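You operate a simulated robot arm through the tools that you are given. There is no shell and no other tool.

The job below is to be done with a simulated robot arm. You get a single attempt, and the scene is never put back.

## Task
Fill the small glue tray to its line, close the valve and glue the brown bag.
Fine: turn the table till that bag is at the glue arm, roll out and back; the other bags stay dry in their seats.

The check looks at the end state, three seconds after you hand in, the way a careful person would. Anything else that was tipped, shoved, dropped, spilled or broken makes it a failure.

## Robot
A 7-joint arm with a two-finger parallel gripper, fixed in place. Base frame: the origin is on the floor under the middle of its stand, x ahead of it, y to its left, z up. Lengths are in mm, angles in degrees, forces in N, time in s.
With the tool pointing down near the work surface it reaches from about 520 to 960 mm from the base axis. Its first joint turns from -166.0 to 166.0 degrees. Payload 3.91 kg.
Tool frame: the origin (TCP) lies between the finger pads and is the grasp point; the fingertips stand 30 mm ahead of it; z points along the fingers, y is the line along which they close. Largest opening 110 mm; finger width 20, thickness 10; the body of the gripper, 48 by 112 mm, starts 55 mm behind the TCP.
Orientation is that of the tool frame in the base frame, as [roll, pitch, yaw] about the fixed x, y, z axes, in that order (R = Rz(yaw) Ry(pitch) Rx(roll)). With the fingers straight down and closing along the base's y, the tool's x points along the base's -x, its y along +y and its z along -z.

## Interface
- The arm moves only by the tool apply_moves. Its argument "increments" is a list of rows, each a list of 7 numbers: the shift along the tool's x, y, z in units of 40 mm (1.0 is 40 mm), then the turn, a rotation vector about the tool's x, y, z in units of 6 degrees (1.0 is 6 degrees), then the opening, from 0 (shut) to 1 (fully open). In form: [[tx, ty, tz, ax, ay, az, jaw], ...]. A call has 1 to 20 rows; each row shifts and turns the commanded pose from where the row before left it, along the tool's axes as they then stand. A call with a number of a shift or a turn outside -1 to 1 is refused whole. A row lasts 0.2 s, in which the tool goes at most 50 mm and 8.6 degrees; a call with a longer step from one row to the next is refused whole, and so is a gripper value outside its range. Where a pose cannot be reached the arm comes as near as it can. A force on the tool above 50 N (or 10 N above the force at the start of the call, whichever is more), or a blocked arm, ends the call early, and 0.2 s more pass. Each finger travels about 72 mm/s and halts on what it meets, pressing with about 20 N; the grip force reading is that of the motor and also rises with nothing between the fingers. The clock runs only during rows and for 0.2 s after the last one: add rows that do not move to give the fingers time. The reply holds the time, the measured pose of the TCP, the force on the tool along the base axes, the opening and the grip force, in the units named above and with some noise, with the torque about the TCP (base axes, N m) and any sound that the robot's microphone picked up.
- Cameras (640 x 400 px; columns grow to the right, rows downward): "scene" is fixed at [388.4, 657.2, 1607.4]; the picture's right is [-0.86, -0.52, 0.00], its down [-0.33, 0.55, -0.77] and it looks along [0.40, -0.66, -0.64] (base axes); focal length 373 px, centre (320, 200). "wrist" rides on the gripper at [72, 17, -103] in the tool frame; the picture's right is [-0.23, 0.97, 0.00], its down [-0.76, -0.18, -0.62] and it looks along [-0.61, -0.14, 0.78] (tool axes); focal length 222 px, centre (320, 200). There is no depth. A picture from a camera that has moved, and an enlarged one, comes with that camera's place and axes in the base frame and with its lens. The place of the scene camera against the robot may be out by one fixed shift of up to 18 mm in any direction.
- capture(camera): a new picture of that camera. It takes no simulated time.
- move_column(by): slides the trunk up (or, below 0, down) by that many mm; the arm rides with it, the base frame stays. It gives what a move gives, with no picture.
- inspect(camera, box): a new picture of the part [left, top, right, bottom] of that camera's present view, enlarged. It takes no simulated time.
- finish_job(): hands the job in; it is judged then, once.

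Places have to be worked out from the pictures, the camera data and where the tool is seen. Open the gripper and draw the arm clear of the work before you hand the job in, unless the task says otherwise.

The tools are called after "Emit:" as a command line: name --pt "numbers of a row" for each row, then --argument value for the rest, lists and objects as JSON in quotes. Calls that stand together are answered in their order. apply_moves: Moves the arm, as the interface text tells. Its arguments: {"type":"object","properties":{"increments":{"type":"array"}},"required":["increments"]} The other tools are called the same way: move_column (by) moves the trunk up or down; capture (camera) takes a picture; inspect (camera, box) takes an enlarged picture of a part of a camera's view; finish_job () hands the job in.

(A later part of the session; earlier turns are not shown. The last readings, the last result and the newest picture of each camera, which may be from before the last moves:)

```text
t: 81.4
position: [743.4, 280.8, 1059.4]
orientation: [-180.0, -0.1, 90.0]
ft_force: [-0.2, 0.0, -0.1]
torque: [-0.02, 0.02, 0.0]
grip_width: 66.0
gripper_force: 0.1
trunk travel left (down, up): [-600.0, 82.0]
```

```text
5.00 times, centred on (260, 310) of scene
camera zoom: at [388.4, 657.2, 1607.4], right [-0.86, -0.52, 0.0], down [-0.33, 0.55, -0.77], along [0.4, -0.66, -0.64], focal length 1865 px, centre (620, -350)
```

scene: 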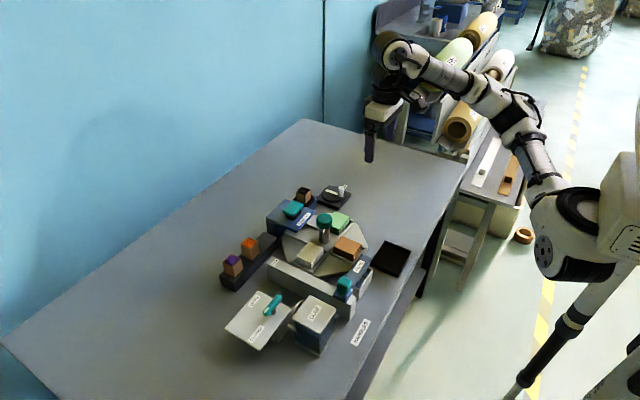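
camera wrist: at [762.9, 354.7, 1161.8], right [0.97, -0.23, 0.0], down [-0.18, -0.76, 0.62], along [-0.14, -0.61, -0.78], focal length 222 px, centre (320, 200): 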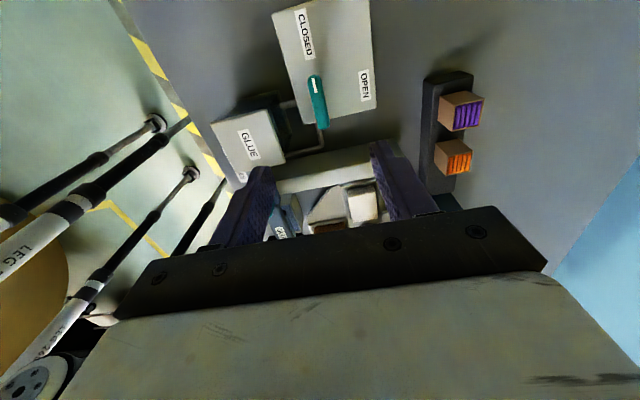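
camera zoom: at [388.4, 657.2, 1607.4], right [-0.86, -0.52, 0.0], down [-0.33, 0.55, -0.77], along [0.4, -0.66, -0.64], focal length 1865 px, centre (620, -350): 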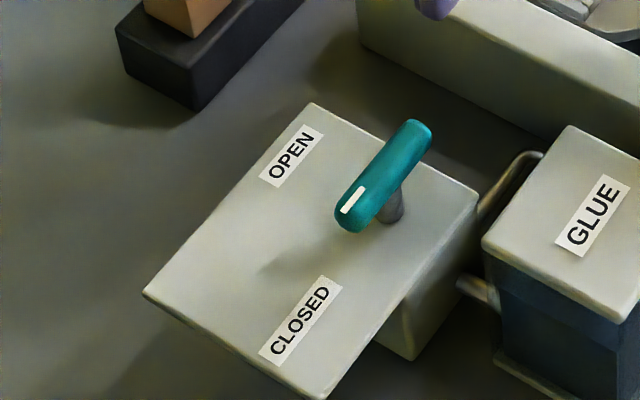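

The lever bar lies exactly along y at CLOSED. I go to the checking viewpoint once more to verify the final level.

Emit:
apply_moves --pt "0 0 0 0 0 -1 1" --pt "0 0 0 0 0 -1 1" --pt "0 0 0 0 0 -1 1" --pt "0 0 0 0 0 -1 1" --pt "0 0 0 0 0 -1 1" --pt "0 0 0 0 0 -1 1" --pt "0 0 0 0 0 -1 1" --pt "0 0 0 0 0 -1 1" --pt "0 0 0 0 0 -1 1" --pt "0 0 0 0 0 -1 1" --pt "0 0 0 0 0 -1 1" --pt "0 0 0 0 0 -1 1" --pt "0 0 0 0 0 -1 1" --pt "0 0 0 0 0 -1 1"

Emit:
apply_moves --pt "0.247 -0.906 0.147 0 0 0 1" --pt "0.247 -0.906 0.147 0 0 0 1" --pt "0.247 -0.906 0.147 0 0 0 1" --pt "0.247 -0.906 0.147 0 0 0 1" --pt "0.247 -0.906 0.147 0 0 0 1" --pt "0.247 -0.906 0.147 0 0 0 1" --pt "0.247 -0.906 0.147 0 0 0 1" --pt "0.247 -0.906 0.147 0 0 0 1" --pt "0.247 -0.906 0.147 0 0 0 1" --pt "0.247 -0.906 0.147 0 0 0 1" --pt "0.23 -0.48 0.46 0 0 0 1" --pt "0.23 -0.48 0.46 0 0 0 1" --pt "0.23 -0.48 0.46 0 0 0 1" --pt "0 0 0 0 0 0 1"

Emit:
inspect --camera "wrist" --box '[506, 134, 520, 148]'

Emit:
inspect --camera "wrist" --box '[470, 50, 640, 170]'

```text
t: 84.4
position: [746.5, 283.5, 1057.9]
orientation: [-180.0, 0.0, 174.1]
ft_force: [0.1, 0.7, -0.4]
torque: [0.0, 0.02, 0.02]
grip_width: 109.9
gripper_force: 0.2
trunk travel left (down, up): [-600.0, 82.0]
```

```text
t: 87.4
position: [574.9, -122.0, 943.8]
orientation: [179.9, 0.0, 174.0]
ft_force: [0.5, -0.1, 0.9]
torque: [0.0, -0.03, 0.04]
grip_width: 110.0
gripper_force: 0.0
trunk travel left (down, up): [-600.0, 82.0]
```

```text
16.00 times, centred on (513, 141) of wrist
camera zoom: at [504.9, -98.2, 1045.6], right [0.33, 0.94, 0.0], down [0.74, -0.26, 0.62], along [0.59, -0.2, -0.78], focal length 3554 px, centre (-2768, 1144)
```

zoom: 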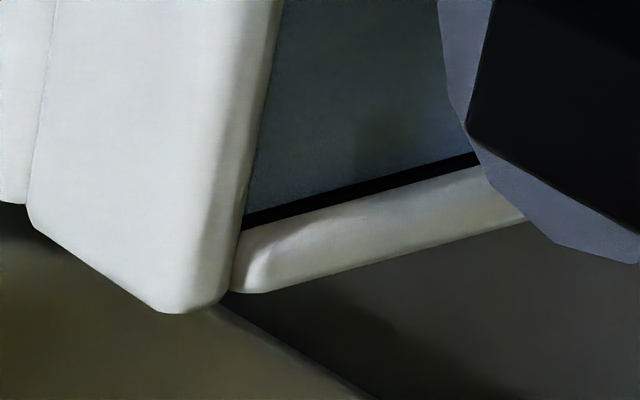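

```text
3.33 times, centred on (555, 110) of wrist
camera zoom: at [504.9, -98.2, 1045.6], right [0.33, 0.94, 0.0], down [0.74, -0.26, 0.62], along [0.59, -0.2, -0.78], focal length 740 px, centre (-463, 500)
```

zoom: 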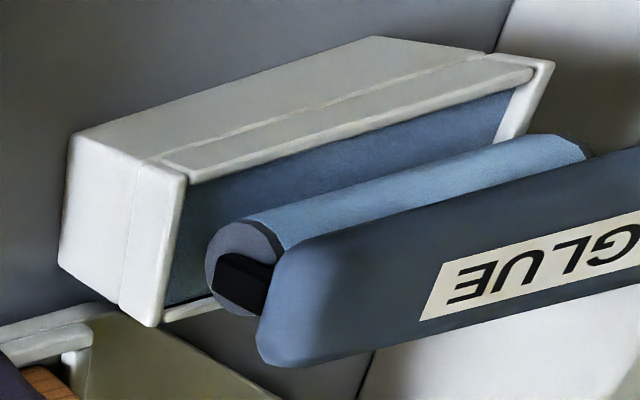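

The level now sits in the middle of the black line and the valve is closed, so the tray is done. Next I move above the turntable knob with the hand turned to yaw 135 so that the fingers come down on the diagonals between bags.

Emit:
apply_moves --pt "-0.607 0.447 -0.331 0 0 0 1" --pt "-0.607 0.447 -0.331 0 0 0 1" --pt "-0.607 0.447 -0.331 0 0 0 1" --pt "-0.607 0.447 -0.331 0 0 0 1" --pt "-0.607 0.447 -0.331 0 0 0 1" --pt "-0.607 0.447 -0.331 0 0 0 1" --pt "-0.607 0.447 -0.331 0 0 0 1" --pt "-0.607 0.447 -0.331 0 0 0 1" --pt "0 0 0 0 0 1 1" --pt "0 0 0 0 0 1 1" --pt "0 0 0 0 0 1 1" --pt "0 0 0 0 0 1 1" --pt "0 0 0 0 0 1 1" --pt "0 0 0 0 0 1 1" --pt "0 0 0 0 0 0.5 1" --pt "0 0 0 0 0 0 1"

Emit:
capture --camera "wrist"

Emit:
inspect --camera "scene" --box '[260, 180, 380, 280]'

```text
t: 90.8
position: [784.6, 0.8, 1049.6]
orientation: [180.0, 0.0, 134.9]
ft_force: [0.1, -0.1, -0.1]
torque: [0.03, -0.02, 0.0]
grip_width: 109.9
gripper_force: 0.1
trunk travel left (down, up): [-600.0, 82.0]
```

```text
taken
camera wrist: at [745.5, 63.5, 1153.2], right [0.85, 0.53, 0.0], down [0.41, -0.67, 0.62], along [0.33, -0.53, -0.78], focal length 222 px, centre (320, 200)
```

wrist: 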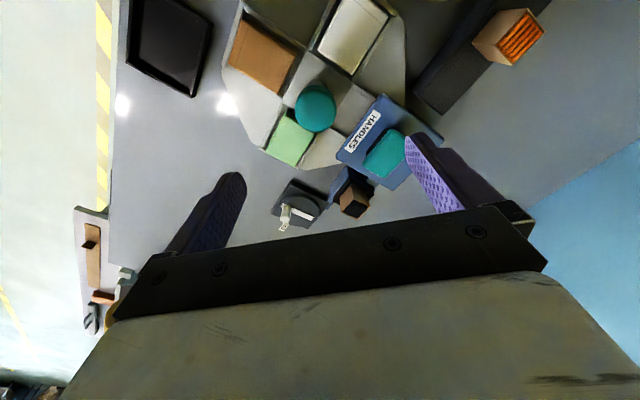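

```text
4.00 times, centred on (320, 230) of scene
camera zoom: at [388.4, 657.2, 1607.4], right [-0.86, -0.52, 0.0], down [-0.33, 0.55, -0.77], along [0.4, -0.66, -0.64], focal length 1492 px, centre (320, 80)
```

zoom: 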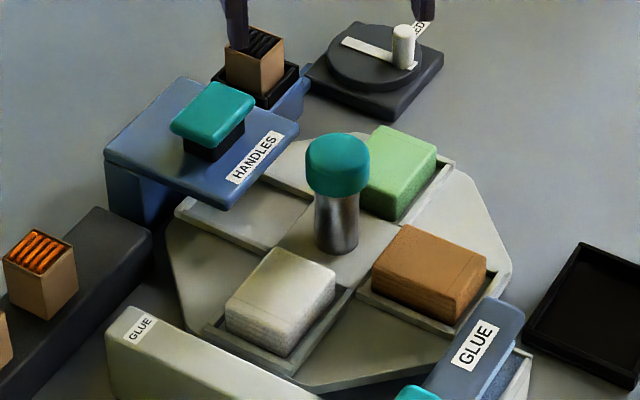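

Clear view of the whole turntable. Zooming for precise positions of the knob and seats.

Emit:
inspect --camera "wrist" --box '[210, 0, 430, 200]'

```text
2.00 times, centred on (320, 100) of wrist
camera zoom: at [745.5, 63.5, 1153.2], right [0.85, 0.53, 0.0], down [0.41, -0.67, 0.62], along [0.33, -0.53, -0.78], focal length 444 px, centre (320, 400)
```

zoom: 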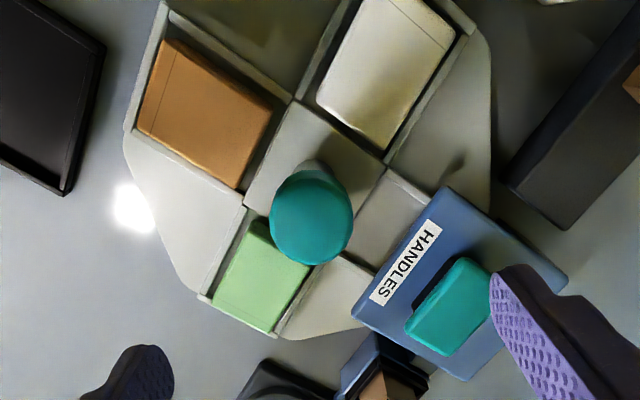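

The knob cap is about 46 mm wide, centred near (782.5, -2), with its top around z 905–910; the bags' inner edges are 43 mm from centre. I descend with the jaw at ~82 mm to TCP z ≈ 897.

Emit:
apply_moves --pt "0 -0.078 0.8 0 0 0 0.75" --pt "0 0 0.8 0 0 0 0.75" --pt "0 0 0.8 0 0 0 0.75" --pt "0 0 0.6 0 0 0 0.75" --pt "0 0 0 0 0 0 0.75"

Emit:
capture --camera "wrist"

Emit:
inspect --camera "scene" --box '[260, 180, 380, 280]'

```text
t: 92.0
position: [782.1, -0.6, 928.5]
orientation: [179.9, 0.0, 134.9]
ft_force: [0.7, 0.1, -0.2]
torque: [-0.02, 0.03, 0.01]
grip_width: 82.7
gripper_force: 0.1
trunk travel left (down, up): [-600.0, 82.0]
```

```text
taken
camera wrist: at [743.0, 61.5, 1032.0], right [0.85, 0.53, 0.0], down [0.41, -0.66, 0.62], along [0.33, -0.53, -0.78], focal length 222 px, centre (320, 200)
```

wrist: 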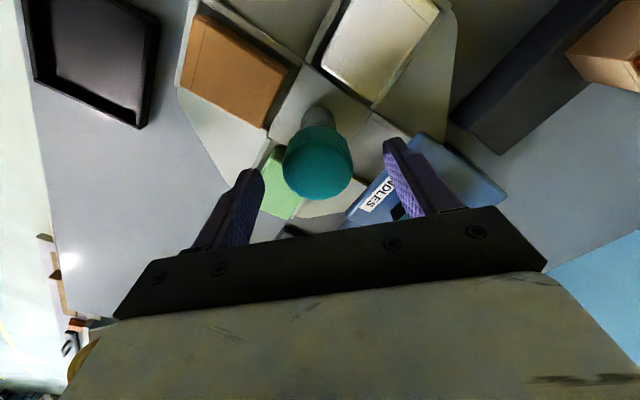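

```text
4.00 times, centred on (320, 230) of scene
camera zoom: at [388.4, 657.2, 1607.4], right [-0.86, -0.52, 0.0], down [-0.33, 0.55, -0.77], along [0.4, -0.66, -0.64], focal length 1492 px, centre (320, 80)
```

zoom: 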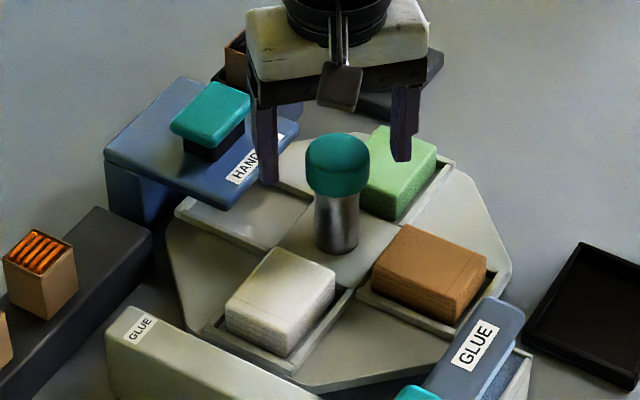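

The fingertips are level with the cap and clear of bags and press. I fine-adjust, narrow the jaw to 70 mm and descend 31 mm, then close on the cap.

Emit:
apply_moves --pt "-0.03 -0.05 0 0 0 0 0.64" --pt "0 0 0.4 0 0 0 0.64" --pt "0 0 0.375 0 0 0 0.64" --pt "0 0 0 0 0 0 0.64"

Emit:
capture --camera "wrist"

Emit:
inspect --camera "scene" --box '[260, 180, 380, 280]'

```text
t: 93.0
position: [781.9, -4.0, 898.7]
orientation: [-180.0, 0.0, 135.0]
ft_force: [0.1, 1.0, -0.2]
torque: [0.01, -0.02, 0.0]
grip_width: 70.3
gripper_force: 0.1
trunk travel left (down, up): [-600.0, 82.0]
```

```text
taken
camera wrist: at [743.4, 59.1, 1001.2], right [0.85, 0.53, 0.0], down [0.41, -0.66, 0.62], along [0.33, -0.53, -0.78], focal length 222 px, centre (320, 200)
```

wrist: 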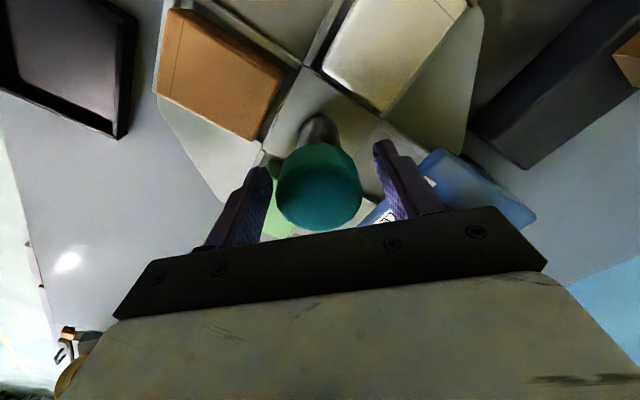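

```text
4.00 times, centred on (320, 230) of scene
camera zoom: at [388.4, 657.2, 1607.4], right [-0.86, -0.52, 0.0], down [-0.33, 0.55, -0.77], along [0.4, -0.66, -0.64], focal length 1492 px, centre (320, 80)
```

zoom: 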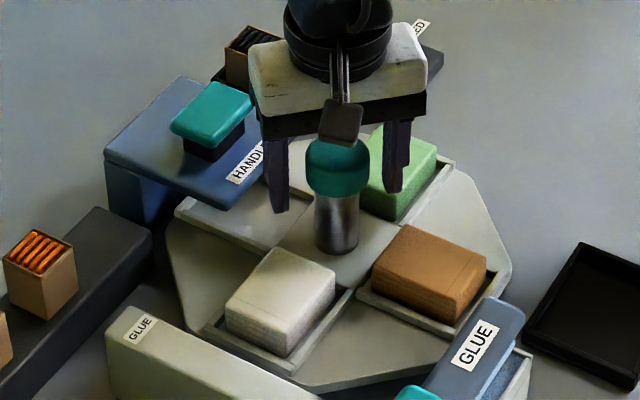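

The cap is between the fingers. Closing on it.

Emit:
apply_moves --pt "0 0 0 0 0 0 0.45" --pt "0 0 0 0 0 0 0.38" --pt "0 0 0 0 0 0 0.34" --pt "0 0 0 0 0 0 0.34"

Emit:
capture --camera "wrist"

```text
t: 94.0
position: [781.9, -3.5, 898.1]
orientation: [-179.8, 0.0, 135.1]
ft_force: [2.3, 2.5, -1.5]
torque: [0.1, -0.27, -0.06]
grip_width: 44.2
gripper_force: 44.9
trunk travel left (down, up): [-600.0, 82.0]
```

```text
taken
camera wrist: at [743.6, 59.3, 1001.3], right [0.85, 0.53, 0.0], down [0.41, -0.66, 0.62], along [0.33, -0.53, -0.78], focal length 222 px, centre (320, 200)
```

wrist: 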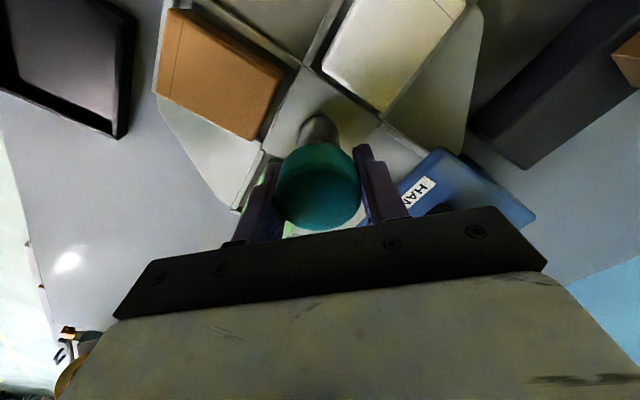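

Gripped at 44 mm with little side load. I turn 12° clockwise (seen from above) as a test to see the table follow.

Emit:
apply_moves --pt "0 0 0 0 0 0.5 0.34" --pt "0 0 0 0 0 0.75 0.34" --pt "0 0 0 0 0 0.75 0.34" --pt "0 0 0 0 0 0 0.34"

Emit:
inspect --camera "scene" --box '[260, 180, 380, 280]'

Emit:
capture --camera "wrist"

```text
t: 95.0
position: [782.6, -4.7, 897.2]
orientation: [-180.0, 0.0, 123.0]
ft_force: [-1.4, -2.8, 1.2]
torque: [0.63, 0.28, 0.0]
grip_width: 44.2
gripper_force: 45.3
trunk travel left (down, up): [-600.0, 82.0]
```

```text
4.00 times, centred on (320, 230) of scene
camera zoom: at [388.4, 657.2, 1607.4], right [-0.86, -0.52, 0.0], down [-0.33, 0.55, -0.77], along [0.4, -0.66, -0.64], focal length 1492 px, centre (320, 80)
```

zoom: 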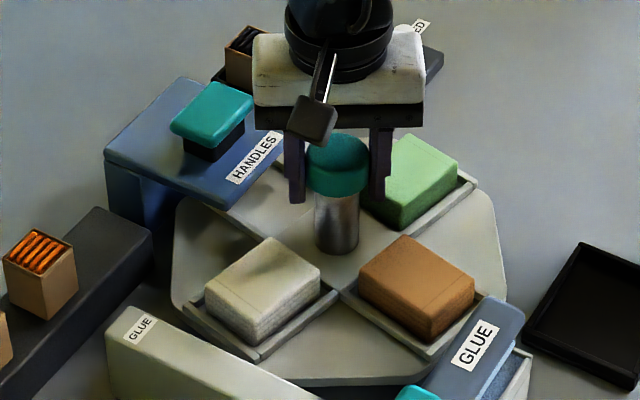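

```text
taken
camera wrist: at [757.1, 65.7, 1001.3], right [0.94, 0.34, 0.0], down [0.26, -0.74, 0.62], along [0.21, -0.59, -0.78], focal length 222 px, centre (320, 200)
```

wrist: 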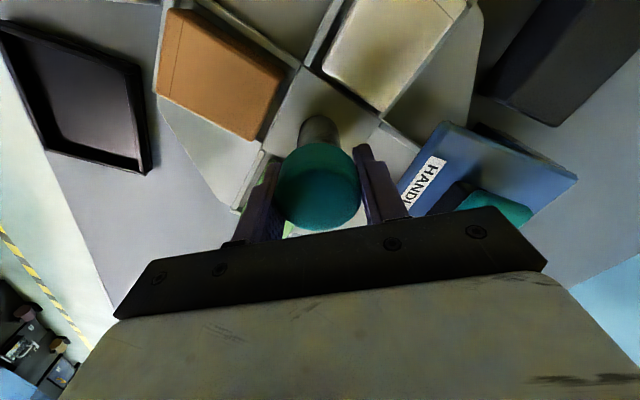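

The table follows and bags stay seated. I continue with another 24° and watch clearance to the glue boom and press.

Emit:
apply_moves --pt "0 0 0 0 0 0.75 0.34" --pt "0 0 0 0 0 0.75 0.34" --pt "0 0 0 0 0 0.75 0.34" --pt "0 0 0 0 0 0.75 0.34" --pt "0 0 0 0 0 1 0.34" --pt "0 0 0 0 0 0 0.34"

Emit:
inspect --camera "scene" --box '[260, 180, 380, 280]'

Emit:
capture --camera "wrist"

```text
t: 96.4
position: [779.3, -4.1, 898.2]
orientation: [-179.9, 0.0, 98.9]
ft_force: [-12.9, -8.4, -9.0]
torque: [-0.13, -0.01, 0.03]
grip_width: 44.4
gripper_force: 45.0
trunk travel left (down, up): [-600.0, 82.0]
```

```text
4.00 times, centred on (320, 230) of scene
camera zoom: at [388.4, 657.2, 1607.4], right [-0.86, -0.52, 0.0], down [-0.33, 0.55, -0.77], along [0.4, -0.66, -0.64], focal length 1492 px, centre (320, 80)
```

zoom: 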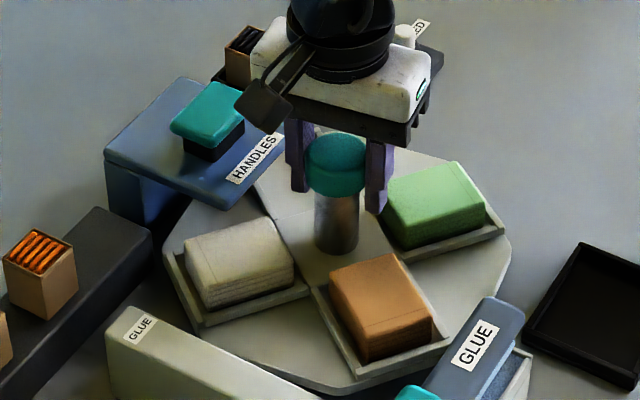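

```text
taken
camera wrist: at [786.5, 69.4, 1001.3], right [1.0, -0.07, 0.0], down [-0.06, -0.78, 0.62], along [-0.05, -0.62, -0.78], focal length 222 px, centre (320, 200)
```

wrist: 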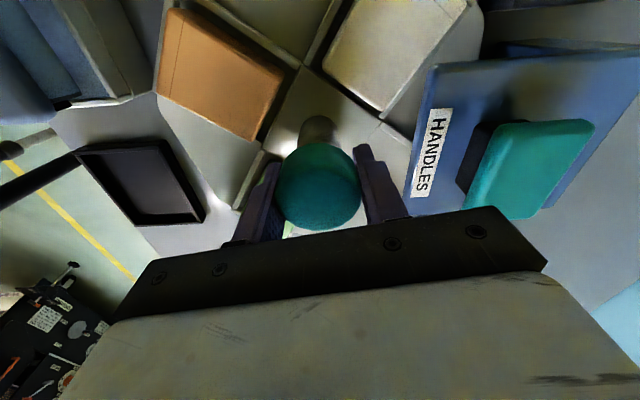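

Everything moves cleanly. Small relief of the side load and another 30°.

Emit:
apply_moves --pt "-0.015 -0.03 0 0 0 0.75 0.34" --pt "0 0 0 0 0 0.75 0.34" --pt "0 0 0 0 0 0.75 0.34" --pt "0 0 0 0 0 0.75 0.34" --pt "0 0 0 0 0 0.75 0.34" --pt "0 0 0 0 0 0.75 0.34" --pt "0 0 0 0 0 0.5 0.34" --pt "0 0 0 0 0 0 0.34"

Emit:
inspect --camera "scene" --box '[260, 180, 380, 280]'

Emit:
capture --camera "wrist"

```text
t: 98.2
position: [778.8, -4.5, 899.4]
orientation: [-180.0, 0.0, 69.0]
ft_force: [-33.1, -2.4, -14.0]
torque: [0.43, -0.2, 0.09]
grip_width: 43.9
gripper_force: 45.5
trunk travel left (down, up): [-600.0, 82.0]
```

```text
4.00 times, centred on (320, 230) of scene
camera zoom: at [388.4, 657.2, 1607.4], right [-0.86, -0.52, 0.0], down [-0.33, 0.55, -0.77], along [0.4, -0.66, -0.64], focal length 1492 px, centre (320, 80)
```

zoom: 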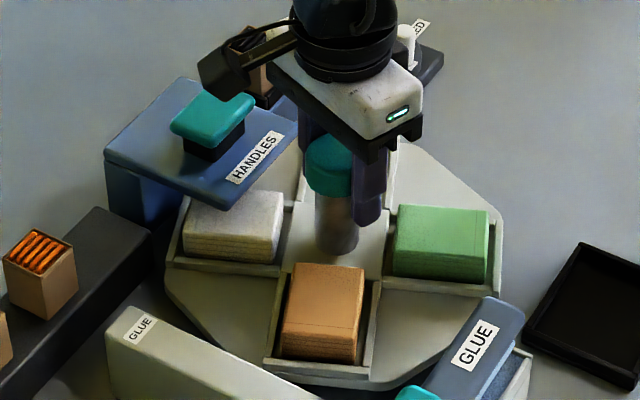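

```text
taken
camera wrist: at [820.8, 56.9, 1001.4], right [0.83, -0.56, 0.0], down [-0.44, -0.65, 0.62], along [-0.35, -0.52, -0.78], focal length 222 px, centre (320, 200)
```

wrist: 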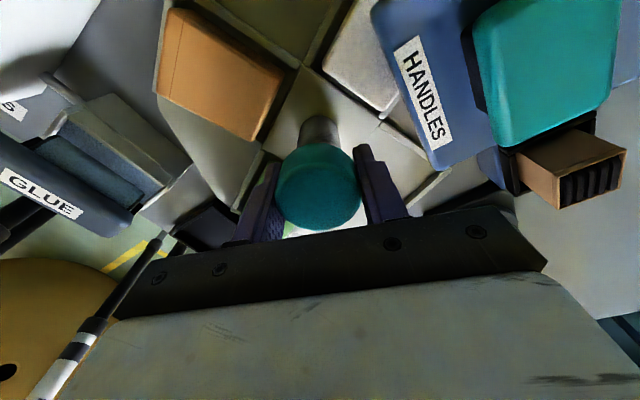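

The side force of -33 N shows the true table axis is near (779, 0), so my grip is ~4.7 mm off along the finger width. I shift the hand to follow that circle and turn the remaining 24°.

Emit:
apply_moves --pt "-0.033 -0.086 0 0 0 0 0.34" --pt "0 -0.012 0 0 0 0.75 0.34" --pt "0 -0.012 0 0 0 0.75 0.34" --pt "0 -0.012 0 0 0 0.75 0.34" --pt "0 -0.012 0 0 0 0.75 0.34" --pt "0 0 0 0 0 0.5 0.34" --pt "0 0 0 0 0 0.5 0.34" --pt "0 0 0 0 0 0 0.34"

Emit:
inspect --camera "scene" --box '[260, 180, 380, 280]'

Emit:
capture --camera "wrist"

```text
t: 100.0
position: [777.1, -3.3, 898.8]
orientation: [-180.0, -0.2, 44.9]
ft_force: [23.8, 3.1, -2.6]
torque: [0.45, -0.74, -0.04]
grip_width: 44.0
gripper_force: 44.6
trunk travel left (down, up): [-600.0, 82.0]
```

```text
4.00 times, centred on (320, 230) of scene
camera zoom: at [388.4, 657.2, 1607.4], right [-0.86, -0.52, 0.0], down [-0.33, 0.55, -0.77], along [0.4, -0.66, -0.64], focal length 1492 px, centre (320, 80)
```

zoom: 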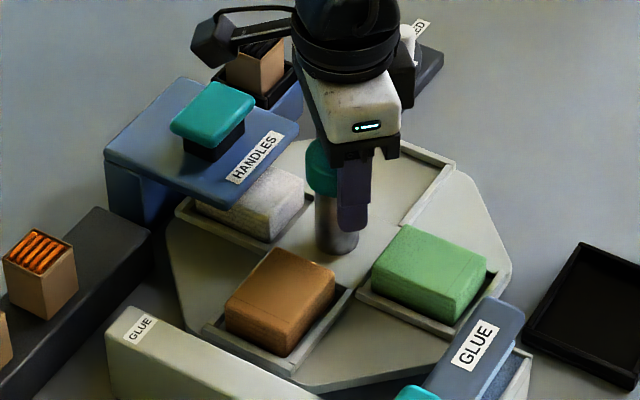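

```text
taken
camera wrist: at [840.3, 35.2, 1002.0], right [0.53, -0.85, 0.0], down [-0.67, -0.41, 0.62], along [-0.53, -0.33, -0.78], focal length 222 px, centre (320, 200)
```

wrist: 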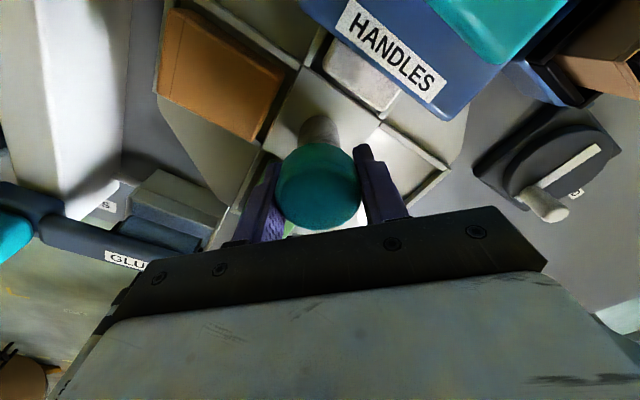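

The brown bag is now exactly where the white one was, next to the rail; the hand turned 90.1°. I ease the side load, open the jaw gently and rise straight up.

Emit:
apply_moves --pt "0.035 0.035 0 0 0 0 0.36" --pt "0 0 0 0 0 0 0.42" --pt "0 0 0 0 0 0 0.52" --pt "0 0 0 0 0 0 0.6" --pt "0 0 0 0 0 0 0.6" --pt "0 0 -0.4 0 0 0 0.6" --pt "0 0 -0.8 0 0 0 0.6" --pt "0 0 -0.8 0 0 0 0.6" --pt "0 0 -0.8 0 0 0 0.6" --pt "0 0 -0.8 0 0 0 0.6" --pt "0 0 0 0 0 0 0.6"

Emit:
capture --camera "wrist"

Emit:
inspect --camera "scene" --box '[260, 180, 380, 280]'

```text
t: 102.4
position: [778.6, -2.2, 1044.7]
orientation: [179.9, 0.1, 45.0]
ft_force: [0.0, 0.0, -0.5]
torque: [-0.03, -0.05, -0.02]
grip_width: 66.0
gripper_force: 0.0
trunk travel left (down, up): [-600.0, 82.0]
```

```text
taken
camera wrist: at [840.9, 36.6, 1147.3], right [0.53, -0.85, 0.0], down [-0.66, -0.41, 0.62], along [-0.53, -0.33, -0.78], focal length 222 px, centre (320, 200)
```

wrist: 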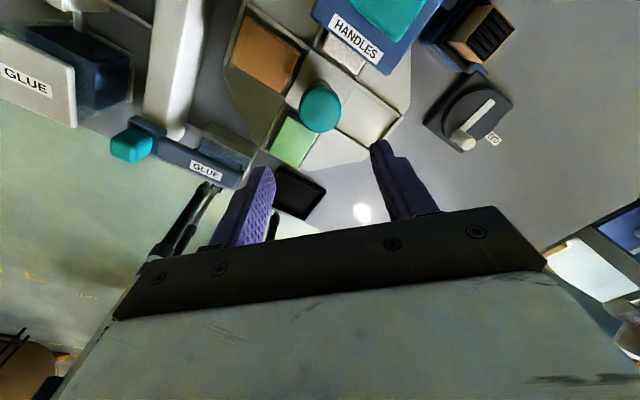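

```text
4.00 times, centred on (320, 230) of scene
camera zoom: at [388.4, 657.2, 1607.4], right [-0.86, -0.52, 0.0], down [-0.33, 0.55, -0.77], along [0.4, -0.66, -0.64], focal length 1492 px, centre (320, 80)
```

zoom: 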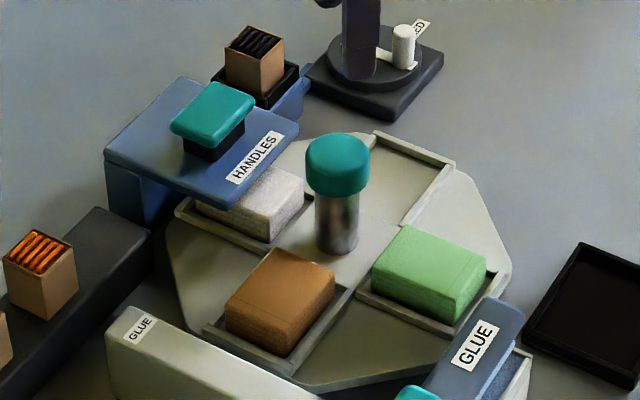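

The table orientation matches the original exactly, brown is at the glue arm, and the other bags sit in their seats. Next I move above the carriage handle with the hand at yaw 90, so the fingers will hold it fore and aft along the rail.

Emit:
apply_moves --pt "0 0 0 0 0 -1 0.6" --pt "0 0 0 0 0 -1 0.6" --pt "0 0 0 0 0 -1 0.6" --pt "0 0 0 0 0 -1 0.6" --pt "0 0 0 0 0 -1 0.6" --pt "0 0 0 0 0 -1 0.6" --pt "0 0 0 0 0 -1 0.6" --pt "0 0 0 0 0 -0.5 0.6" --pt "0.692 -0.615 0.1 0 0 0 0.6" --pt "0.692 -0.615 0.1 0 0 0 0.6" --pt "0.692 -0.615 0.1 0 0 0 0.6" --pt "0.692 -0.615 0.1 0 0 0 0.6" --pt "0.692 -0.615 0.1 0 0 0 0.6" --pt "0.692 -0.615 0.1 0 0 0 0.6" --pt "0 0 0 0 0 0 0.6"

Emit:
capture --camera "wrist"

Emit:
inspect --camera "wrist" --box '[240, 60, 400, 200]'

```text
t: 105.6
position: [629.0, 163.9, 1018.3]
orientation: [-180.0, 0.0, 90.0]
ft_force: [-0.6, 0.2, -0.2]
torque: [0.0, 0.01, 0.03]
grip_width: 66.0
gripper_force: 0.0
trunk travel left (down, up): [-600.0, 82.0]
```

```text
taken
camera wrist: at [646.4, 234.8, 1120.9], right [0.97, -0.23, 0.0], down [-0.18, -0.76, 0.62], along [-0.14, -0.61, -0.78], focal length 222 px, centre (320, 200)
```

wrist: 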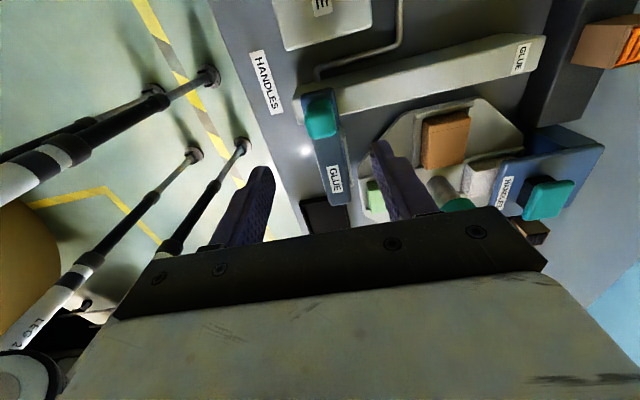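

```text
2.86 times, centred on (320, 130) of wrist
camera zoom: at [646.4, 234.8, 1120.9], right [0.97, -0.23, 0.0], down [-0.18, -0.76, 0.62], along [-0.14, -0.61, -0.78], focal length 635 px, centre (320, 400)
```

zoom: 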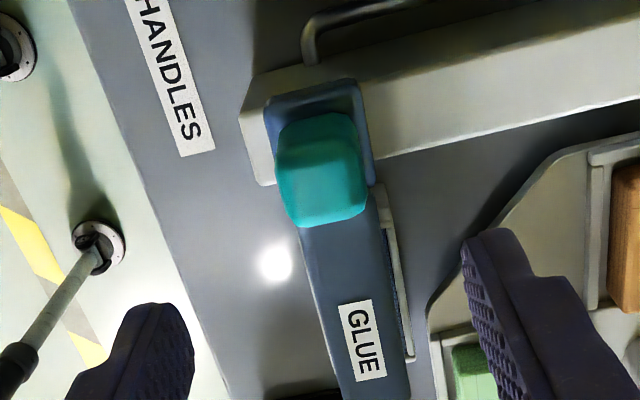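

The handle is near (631, 158), block x from 611 to 650. I'll zoom in to get the handle's height and the block's top height before descending.

Emit:
inspect --camera "wrist" --box '[296, 80, 346, 130]'

Emit:
inspect --camera "scene" --box '[325, 265, 365, 305]'

```text
8.00 times, centred on (321, 105) of wrist
camera zoom: at [646.4, 234.8, 1120.9], right [0.97, -0.23, 0.0], down [-0.18, -0.76, 0.62], along [-0.14, -0.61, -0.78], focal length 1777 px, centre (312, 960)
```

zoom: 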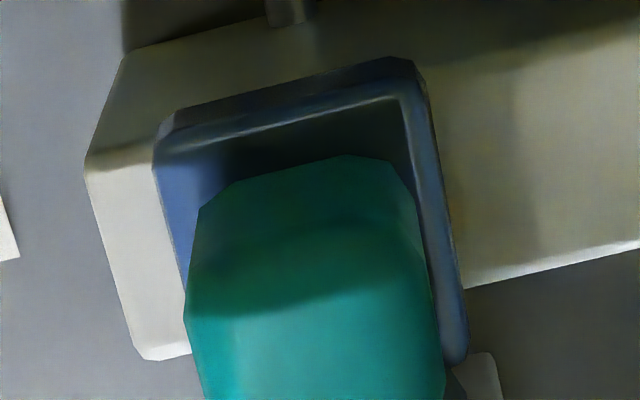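

```text
10.00 times, centred on (345, 285) of scene
camera zoom: at [388.4, 657.2, 1607.4], right [-0.86, -0.52, 0.0], down [-0.33, 0.55, -0.77], along [0.4, -0.66, -0.64], focal length 3730 px, centre (70, -650)
```

zoom: 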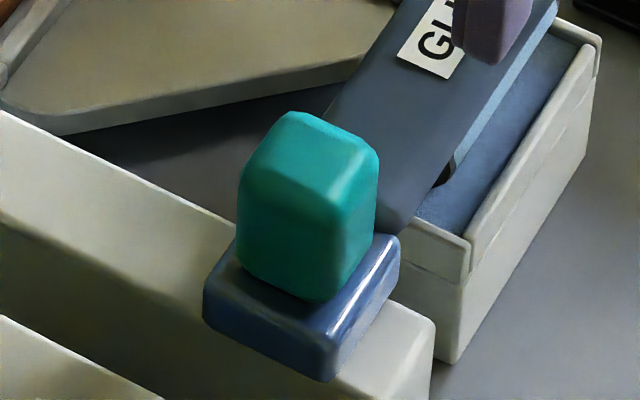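

The handle stands ~32 mm tall on the block, whose top I put near z 877, so the handle top is ~909. I descend to fingertip z ≈ 888 and look before closing.

Emit:
apply_moves --pt "-0.04 0.05 0.8 0 0 0 0.6" --pt "0 0 0.8 0 0 0 0.6" --pt "0 0 0.5 0 0 0 0.6" --pt "0 0 0.4 0 0 0 0.6" --pt "0 0 0 0 0 0 0.6"

Emit:
capture --camera "wrist"

Emit:
inspect --camera "scene" --box '[325, 260, 365, 300]'

```text
t: 106.8
position: [631.1, 162.4, 919.1]
orientation: [179.9, 0.0, 90.1]
ft_force: [0.5, -0.5, 0.2]
torque: [0.03, -0.01, 0.03]
grip_width: 65.9
gripper_force: 0.0
trunk travel left (down, up): [-600.0, 82.0]
```

```text
taken
camera wrist: at [647.5, 234.4, 1021.7], right [0.97, -0.23, 0.0], down [-0.18, -0.76, 0.62], along [-0.14, -0.61, -0.78], focal length 222 px, centre (320, 200)
```

wrist: 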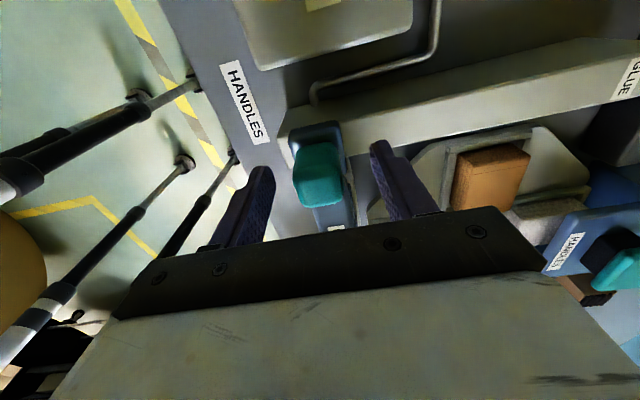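

```text
10.00 times, centred on (345, 280) of scene
camera zoom: at [388.4, 657.2, 1607.4], right [-0.86, -0.52, 0.0], down [-0.33, 0.55, -0.77], along [0.4, -0.66, -0.64], focal length 3730 px, centre (70, -600)
```

zoom: 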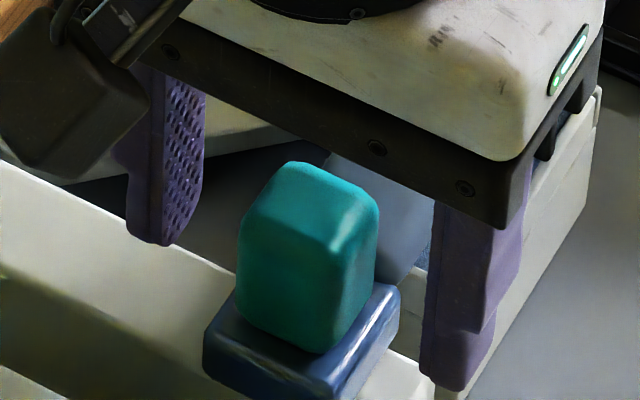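

Comparing in the scene view, the fingertips are level with the block top, so I raise 6 mm for clearance and then close on the handle.

Emit:
apply_moves --pt "0 0 -0.15 0 0 0 0.6" --pt "0 0 0 0 0 0 0.4" --pt "0 0 0 0 0 0 0.25" --pt "0 0 0 0 0 0 0.18" --pt "0 0 0 0 0 0 0.18"

Emit:
capture --camera "wrist"

Emit:
inspect --camera "scene" --box '[325, 260, 365, 300]'

```text
t: 108.0
position: [630.4, 162.7, 926.2]
orientation: [179.9, 0.0, 90.0]
ft_force: [-0.9, -0.9, 0.4]
torque: [0.09, 0.02, 0.02]
grip_width: 27.7
gripper_force: 44.8
trunk travel left (down, up): [-600.0, 82.0]
```

```text
taken
camera wrist: at [647.9, 233.9, 1027.7], right [0.97, -0.23, 0.0], down [-0.18, -0.76, 0.62], along [-0.14, -0.61, -0.78], focal length 222 px, centre (320, 200)
```

wrist: 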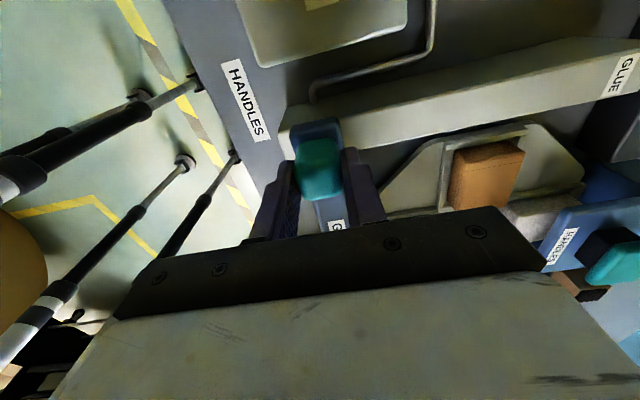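

```text
10.00 times, centred on (345, 280) of scene
camera zoom: at [388.4, 657.2, 1607.4], right [-0.86, -0.52, 0.0], down [-0.33, 0.55, -0.77], along [0.4, -0.66, -0.64], focal length 3730 px, centre (70, -600)
```

zoom: 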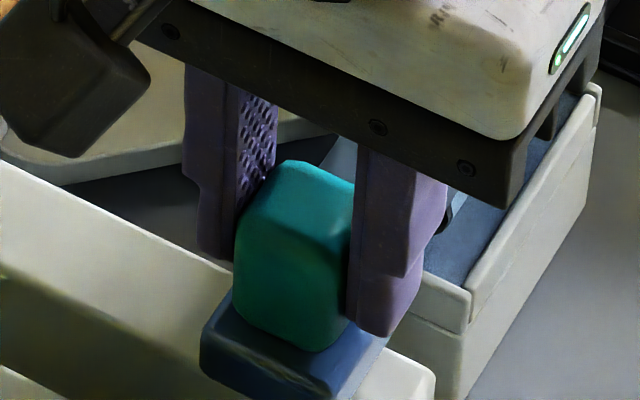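

The handle is gripped (27.7 mm) with no stray forces. I start rolling out slowly: first 24 mm along +x, watching forces.

Emit:
apply_moves --pt "0 0.1 0 0 0 0 0.18" --pt "0 0.15 0 0 0 0 0.18" --pt "0 0.15 0 0 0 0 0.18" --pt "0 0.2 0 0 0 0 0.18"

Emit:
inspect --camera "scene" --box '[300, 230, 390, 310]'

```text
t: 109.0
position: [655.9, 162.7, 925.1]
orientation: [180.0, 0.0, 90.0]
ft_force: [0.4, 5.1, 0.9]
torque: [-0.54, 0.1, -0.32]
grip_width: 27.9
gripper_force: 45.3
trunk travel left (down, up): [-600.0, 82.0]
```

```text
5.00 times, centred on (345, 270) of scene
camera zoom: at [388.4, 657.2, 1607.4], right [-0.86, -0.52, 0.0], down [-0.33, 0.55, -0.77], along [0.4, -0.66, -0.64], focal length 1865 px, centre (195, -150)
```

zoom: 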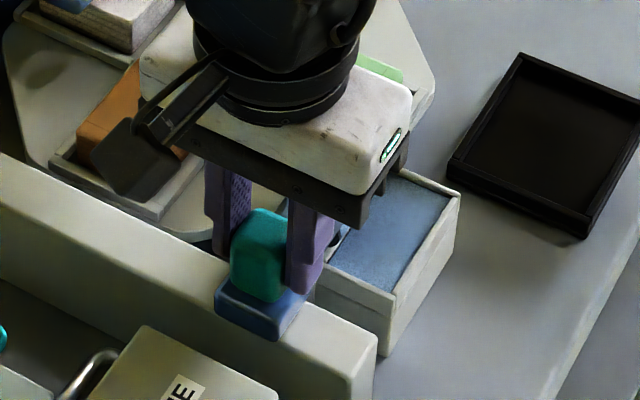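

Smooth, no resistance; the glue-filled tray is visible. I continue out to x ≈ 740, just before the brown bag.

Emit:
apply_moves --pt "0 0.25 0 0 0 0 0.18" --pt "0 0.3 0 0 0 0 0.18" --pt "0 0.3 0 0 0 0 0.18" --pt "0 0.3 0 0 0 0 0.18" --pt "0 0.3 0 0 0 0 0.18" --pt "0 0.3 0 0 0 0 0.18" --pt "0 0.25 0 0 0 0 0.18"

Emit:
inspect --camera "scene" --box '[250, 200, 370, 310]'

Emit:
capture --camera "wrist"

```text
t: 110.6
position: [735.8, 162.6, 923.3]
orientation: [-180.0, -0.1, 90.1]
ft_force: [0.4, 9.9, -0.5]
torque: [-0.24, 0.43, -0.21]
grip_width: 27.6
gripper_force: 45.3
trunk travel left (down, up): [-600.0, 82.0]
```

```text
3.64 times, centred on (310, 255) of scene
camera zoom: at [388.4, 657.2, 1607.4], right [-0.86, -0.52, 0.0], down [-0.33, 0.55, -0.77], along [0.4, -0.66, -0.64], focal length 1356 px, centre (356, 0)
```

zoom: 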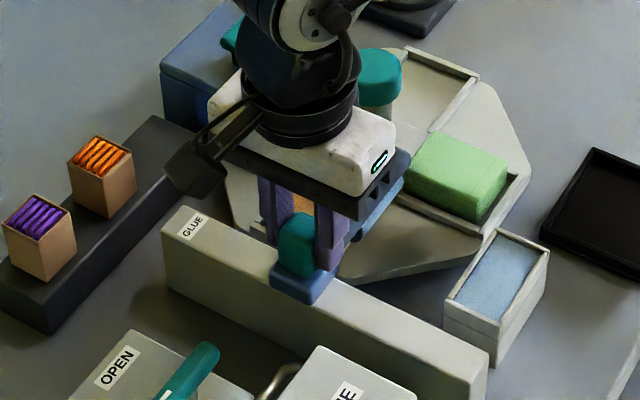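

```text
taken
camera wrist: at [752.7, 233.8, 1027.7], right [0.97, -0.23, 0.0], down [-0.18, -0.76, 0.62], along [-0.14, -0.61, -0.78], focal length 222 px, centre (320, 200)
```

wrist: 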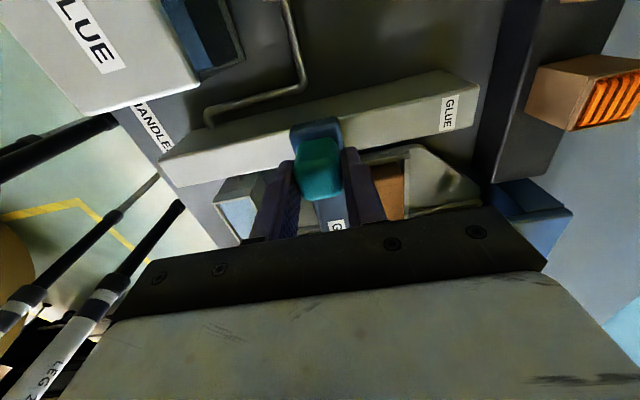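

The boom passed clear of the green bag. I now roll on over the brown bag to x ≈ 783, slowly.

Emit:
apply_moves --pt "0 0.2 0 0 0 0 0.18" --pt "0 0.2 0 0 0 0 0.18" --pt "0 0.2 0 0 0 0 0.18" --pt "0 0.2 0 0 0 0 0.18" --pt "0 0.2 0 0 0 0 0.18" --pt "0 0.2 0 0 0 0 0.18"

Emit:
inspect --camera "scene" --box '[250, 190, 370, 300]'

Emit:
capture --camera "wrist"

```text
t: 112.0
position: [784.4, 161.9, 924.6]
orientation: [-179.9, -0.1, 90.0]
ft_force: [0.2, 9.3, -1.0]
torque: [1.09, 0.1, 0.04]
grip_width: 27.8
gripper_force: 45.1
trunk travel left (down, up): [-600.0, 82.0]
```

```text
3.64 times, centred on (310, 245) of scene
camera zoom: at [388.4, 657.2, 1607.4], right [-0.86, -0.52, 0.0], down [-0.33, 0.55, -0.77], along [0.4, -0.66, -0.64], focal length 1356 px, centre (356, 36)
```

zoom: 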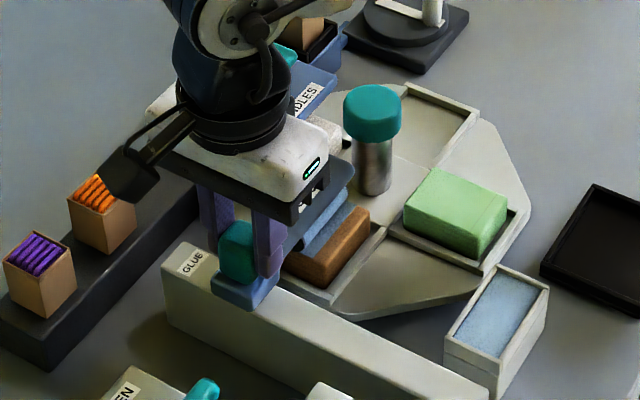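

```text
taken
camera wrist: at [801.1, 233.8, 1027.7], right [0.97, -0.23, 0.0], down [-0.18, -0.76, 0.62], along [-0.14, -0.61, -0.78], focal length 222 px, centre (320, 200)
```

wrist: 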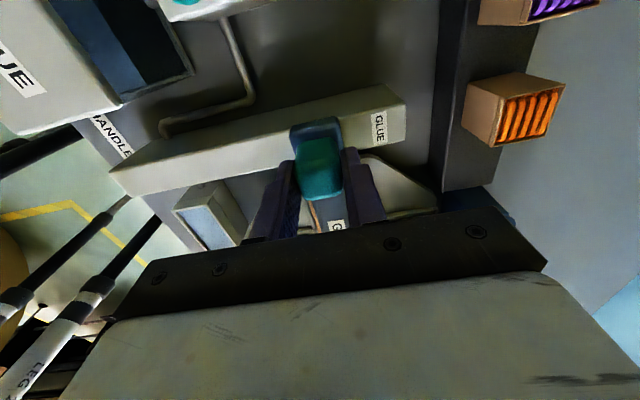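

The roller is over the bag. I zoom in to see the roller contact, glue on the bag, and the gap to the HANDLES press.

Emit:
inspect --camera "scene" --box '[300, 220, 370, 280]'

Emit:
inspect --camera "wrist" --box '[270, 130, 450, 240]'

```text
6.67 times, centred on (335, 250) of scene
camera zoom: at [388.4, 657.2, 1607.4], right [-0.86, -0.52, 0.0], down [-0.33, 0.55, -0.77], along [0.4, -0.66, -0.64], focal length 2487 px, centre (220, -133)
```

zoom: 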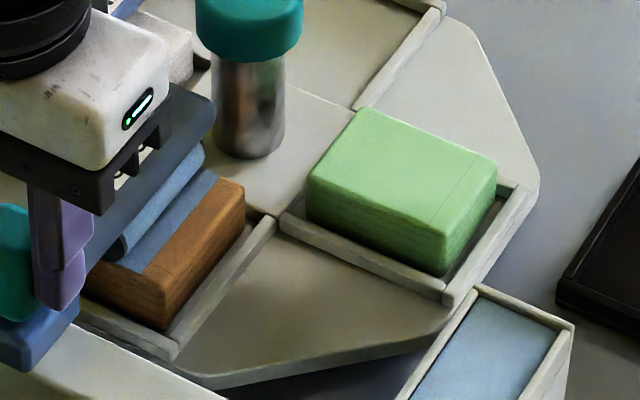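

```text
3.56 times, centred on (360, 185) of wrist
camera zoom: at [801.1, 233.8, 1027.7], right [0.97, -0.23, 0.0], down [-0.18, -0.76, 0.62], along [-0.14, -0.61, -0.78], focal length 790 px, centre (178, 253)
```

zoom: 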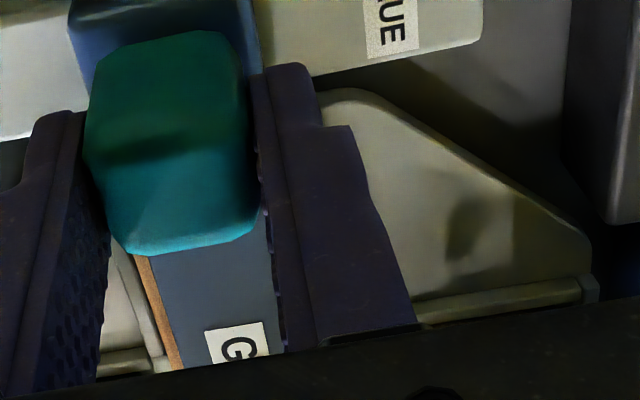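

Blue glue is being laid on the brown bag, with no resistance. I continue to x ≈ 812, past the bag's far edge (~803) but short of the press edge (~838, boom half-width 14).

Emit:
apply_moves --pt "0 0.2 0 0 0 0 0.18" --pt "0 0.2 0 0 0 0 0.18" --pt "0 0.15 0 0 0 0 0.18" --pt "0 0.15 0 0 0 0 0.18"

Emit:
inspect --camera "scene" --box '[290, 190, 370, 280]'

Emit:
capture --camera "scene"

Emit:
inspect --camera "wrist" --box '[270, 100, 450, 240]'

```text
t: 113.0
position: [812.3, 161.7, 925.7]
orientation: [-180.0, 0.1, 90.0]
ft_force: [-0.4, 14.0, 3.0]
torque: [0.33, 0.33, -0.32]
grip_width: 28.0
gripper_force: 45.0
trunk travel left (down, up): [-600.0, 82.0]
```

```text
4.44 times, centred on (330, 235) of scene
camera zoom: at [388.4, 657.2, 1607.4], right [-0.86, -0.52, 0.0], down [-0.33, 0.55, -0.77], along [0.4, -0.66, -0.64], focal length 1658 px, centre (276, 44)
```

zoom: 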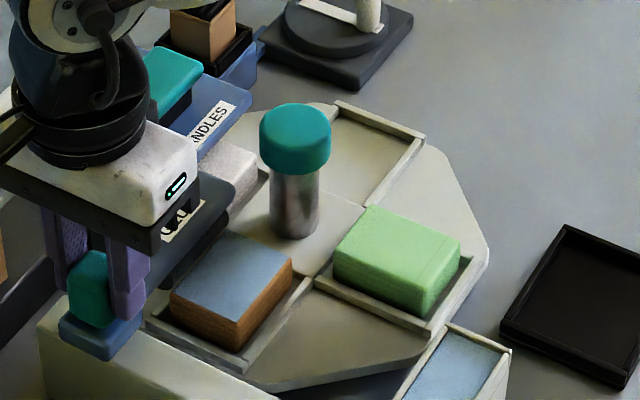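

```text
taken
```

scene: 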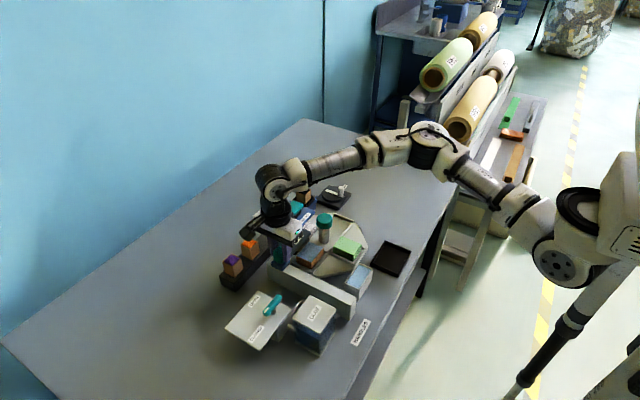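

```text
2.86 times, centred on (360, 170) of wrist
camera zoom: at [828.2, 233.8, 1027.7], right [0.97, -0.23, 0.0], down [-0.18, -0.76, 0.62], along [-0.14, -0.61, -0.78], focal length 635 px, centre (206, 286)
```

zoom: 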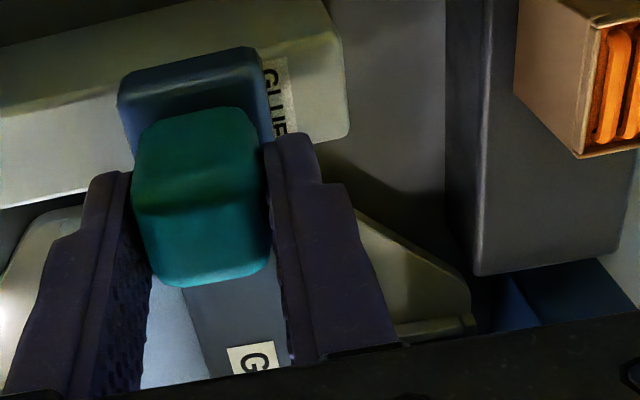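

Roller has passed the bag; no contact forces. I zoom to check the glue reaches the bag's far edge.

Emit:
inspect --camera "scene" --box '[312, 228, 348, 264]'

```text
11.11 times, centred on (330, 246) of scene
camera zoom: at [388.4, 657.2, 1607.4], right [-0.86, -0.52, 0.0], down [-0.33, 0.55, -0.77], along [0.4, -0.66, -0.64], focal length 4144 px, centre (209, -311)
```

zoom: 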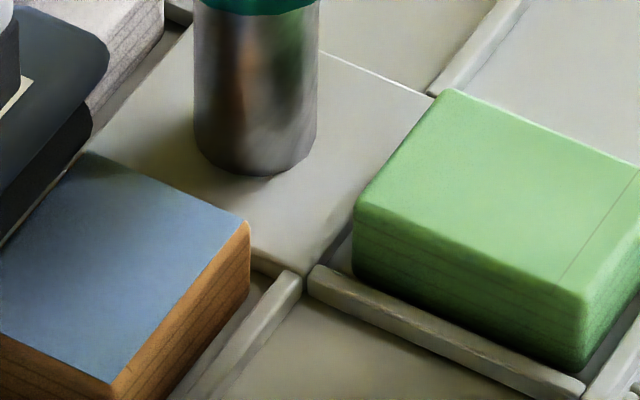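

The whole top of the brown bag is glued. Now I roll back: 180 mm to the home position over the tray.

Emit:
apply_moves --pt "0 -0.15 0 0 0 0 0.18" --pt "0 -0.2 0 0 0 0 0.18" --pt "0 -0.2 0 0 0 0 0.18" --pt "0 -0.2 0 0 0 0 0.18" --pt "0 -0.25 0 0 0 0 0.18" --pt "0 -0.3 0 0 0 0 0.18" --pt "0 -0.3 0 0 0 0 0.18" --pt "0 -0.3 0 0 0 0 0.18" --pt "0 -0.3 0 0 0 0 0.18" --pt "0 -0.3 0 0 0 0 0.18" --pt "0 -0.3 0 0 0 0 0.18" --pt "0 -0.3 0 0 0 0 0.18" --pt "0 -0.3 0 0 0 0 0.18"

Emit:
inspect --camera "scene" --box '[260, 190, 380, 300]'

```text
t: 115.8
position: [676.1, 162.1, 925.1]
orientation: [180.0, 0.0, 90.1]
ft_force: [-0.3, 15.1, 0.8]
torque: [0.0, -0.31, 0.05]
grip_width: 28.1
gripper_force: 44.7
trunk travel left (down, up): [-600.0, 82.0]
```

```text
3.64 times, centred on (320, 245) of scene
camera zoom: at [388.4, 657.2, 1607.4], right [-0.86, -0.52, 0.0], down [-0.33, 0.55, -0.77], along [0.4, -0.66, -0.64], focal length 1356 px, centre (320, 36)
```

zoom: 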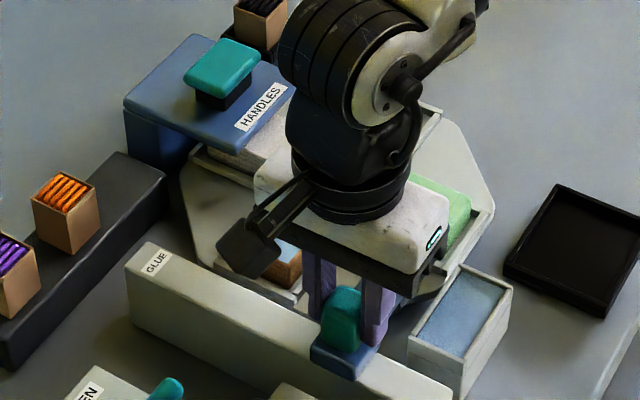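

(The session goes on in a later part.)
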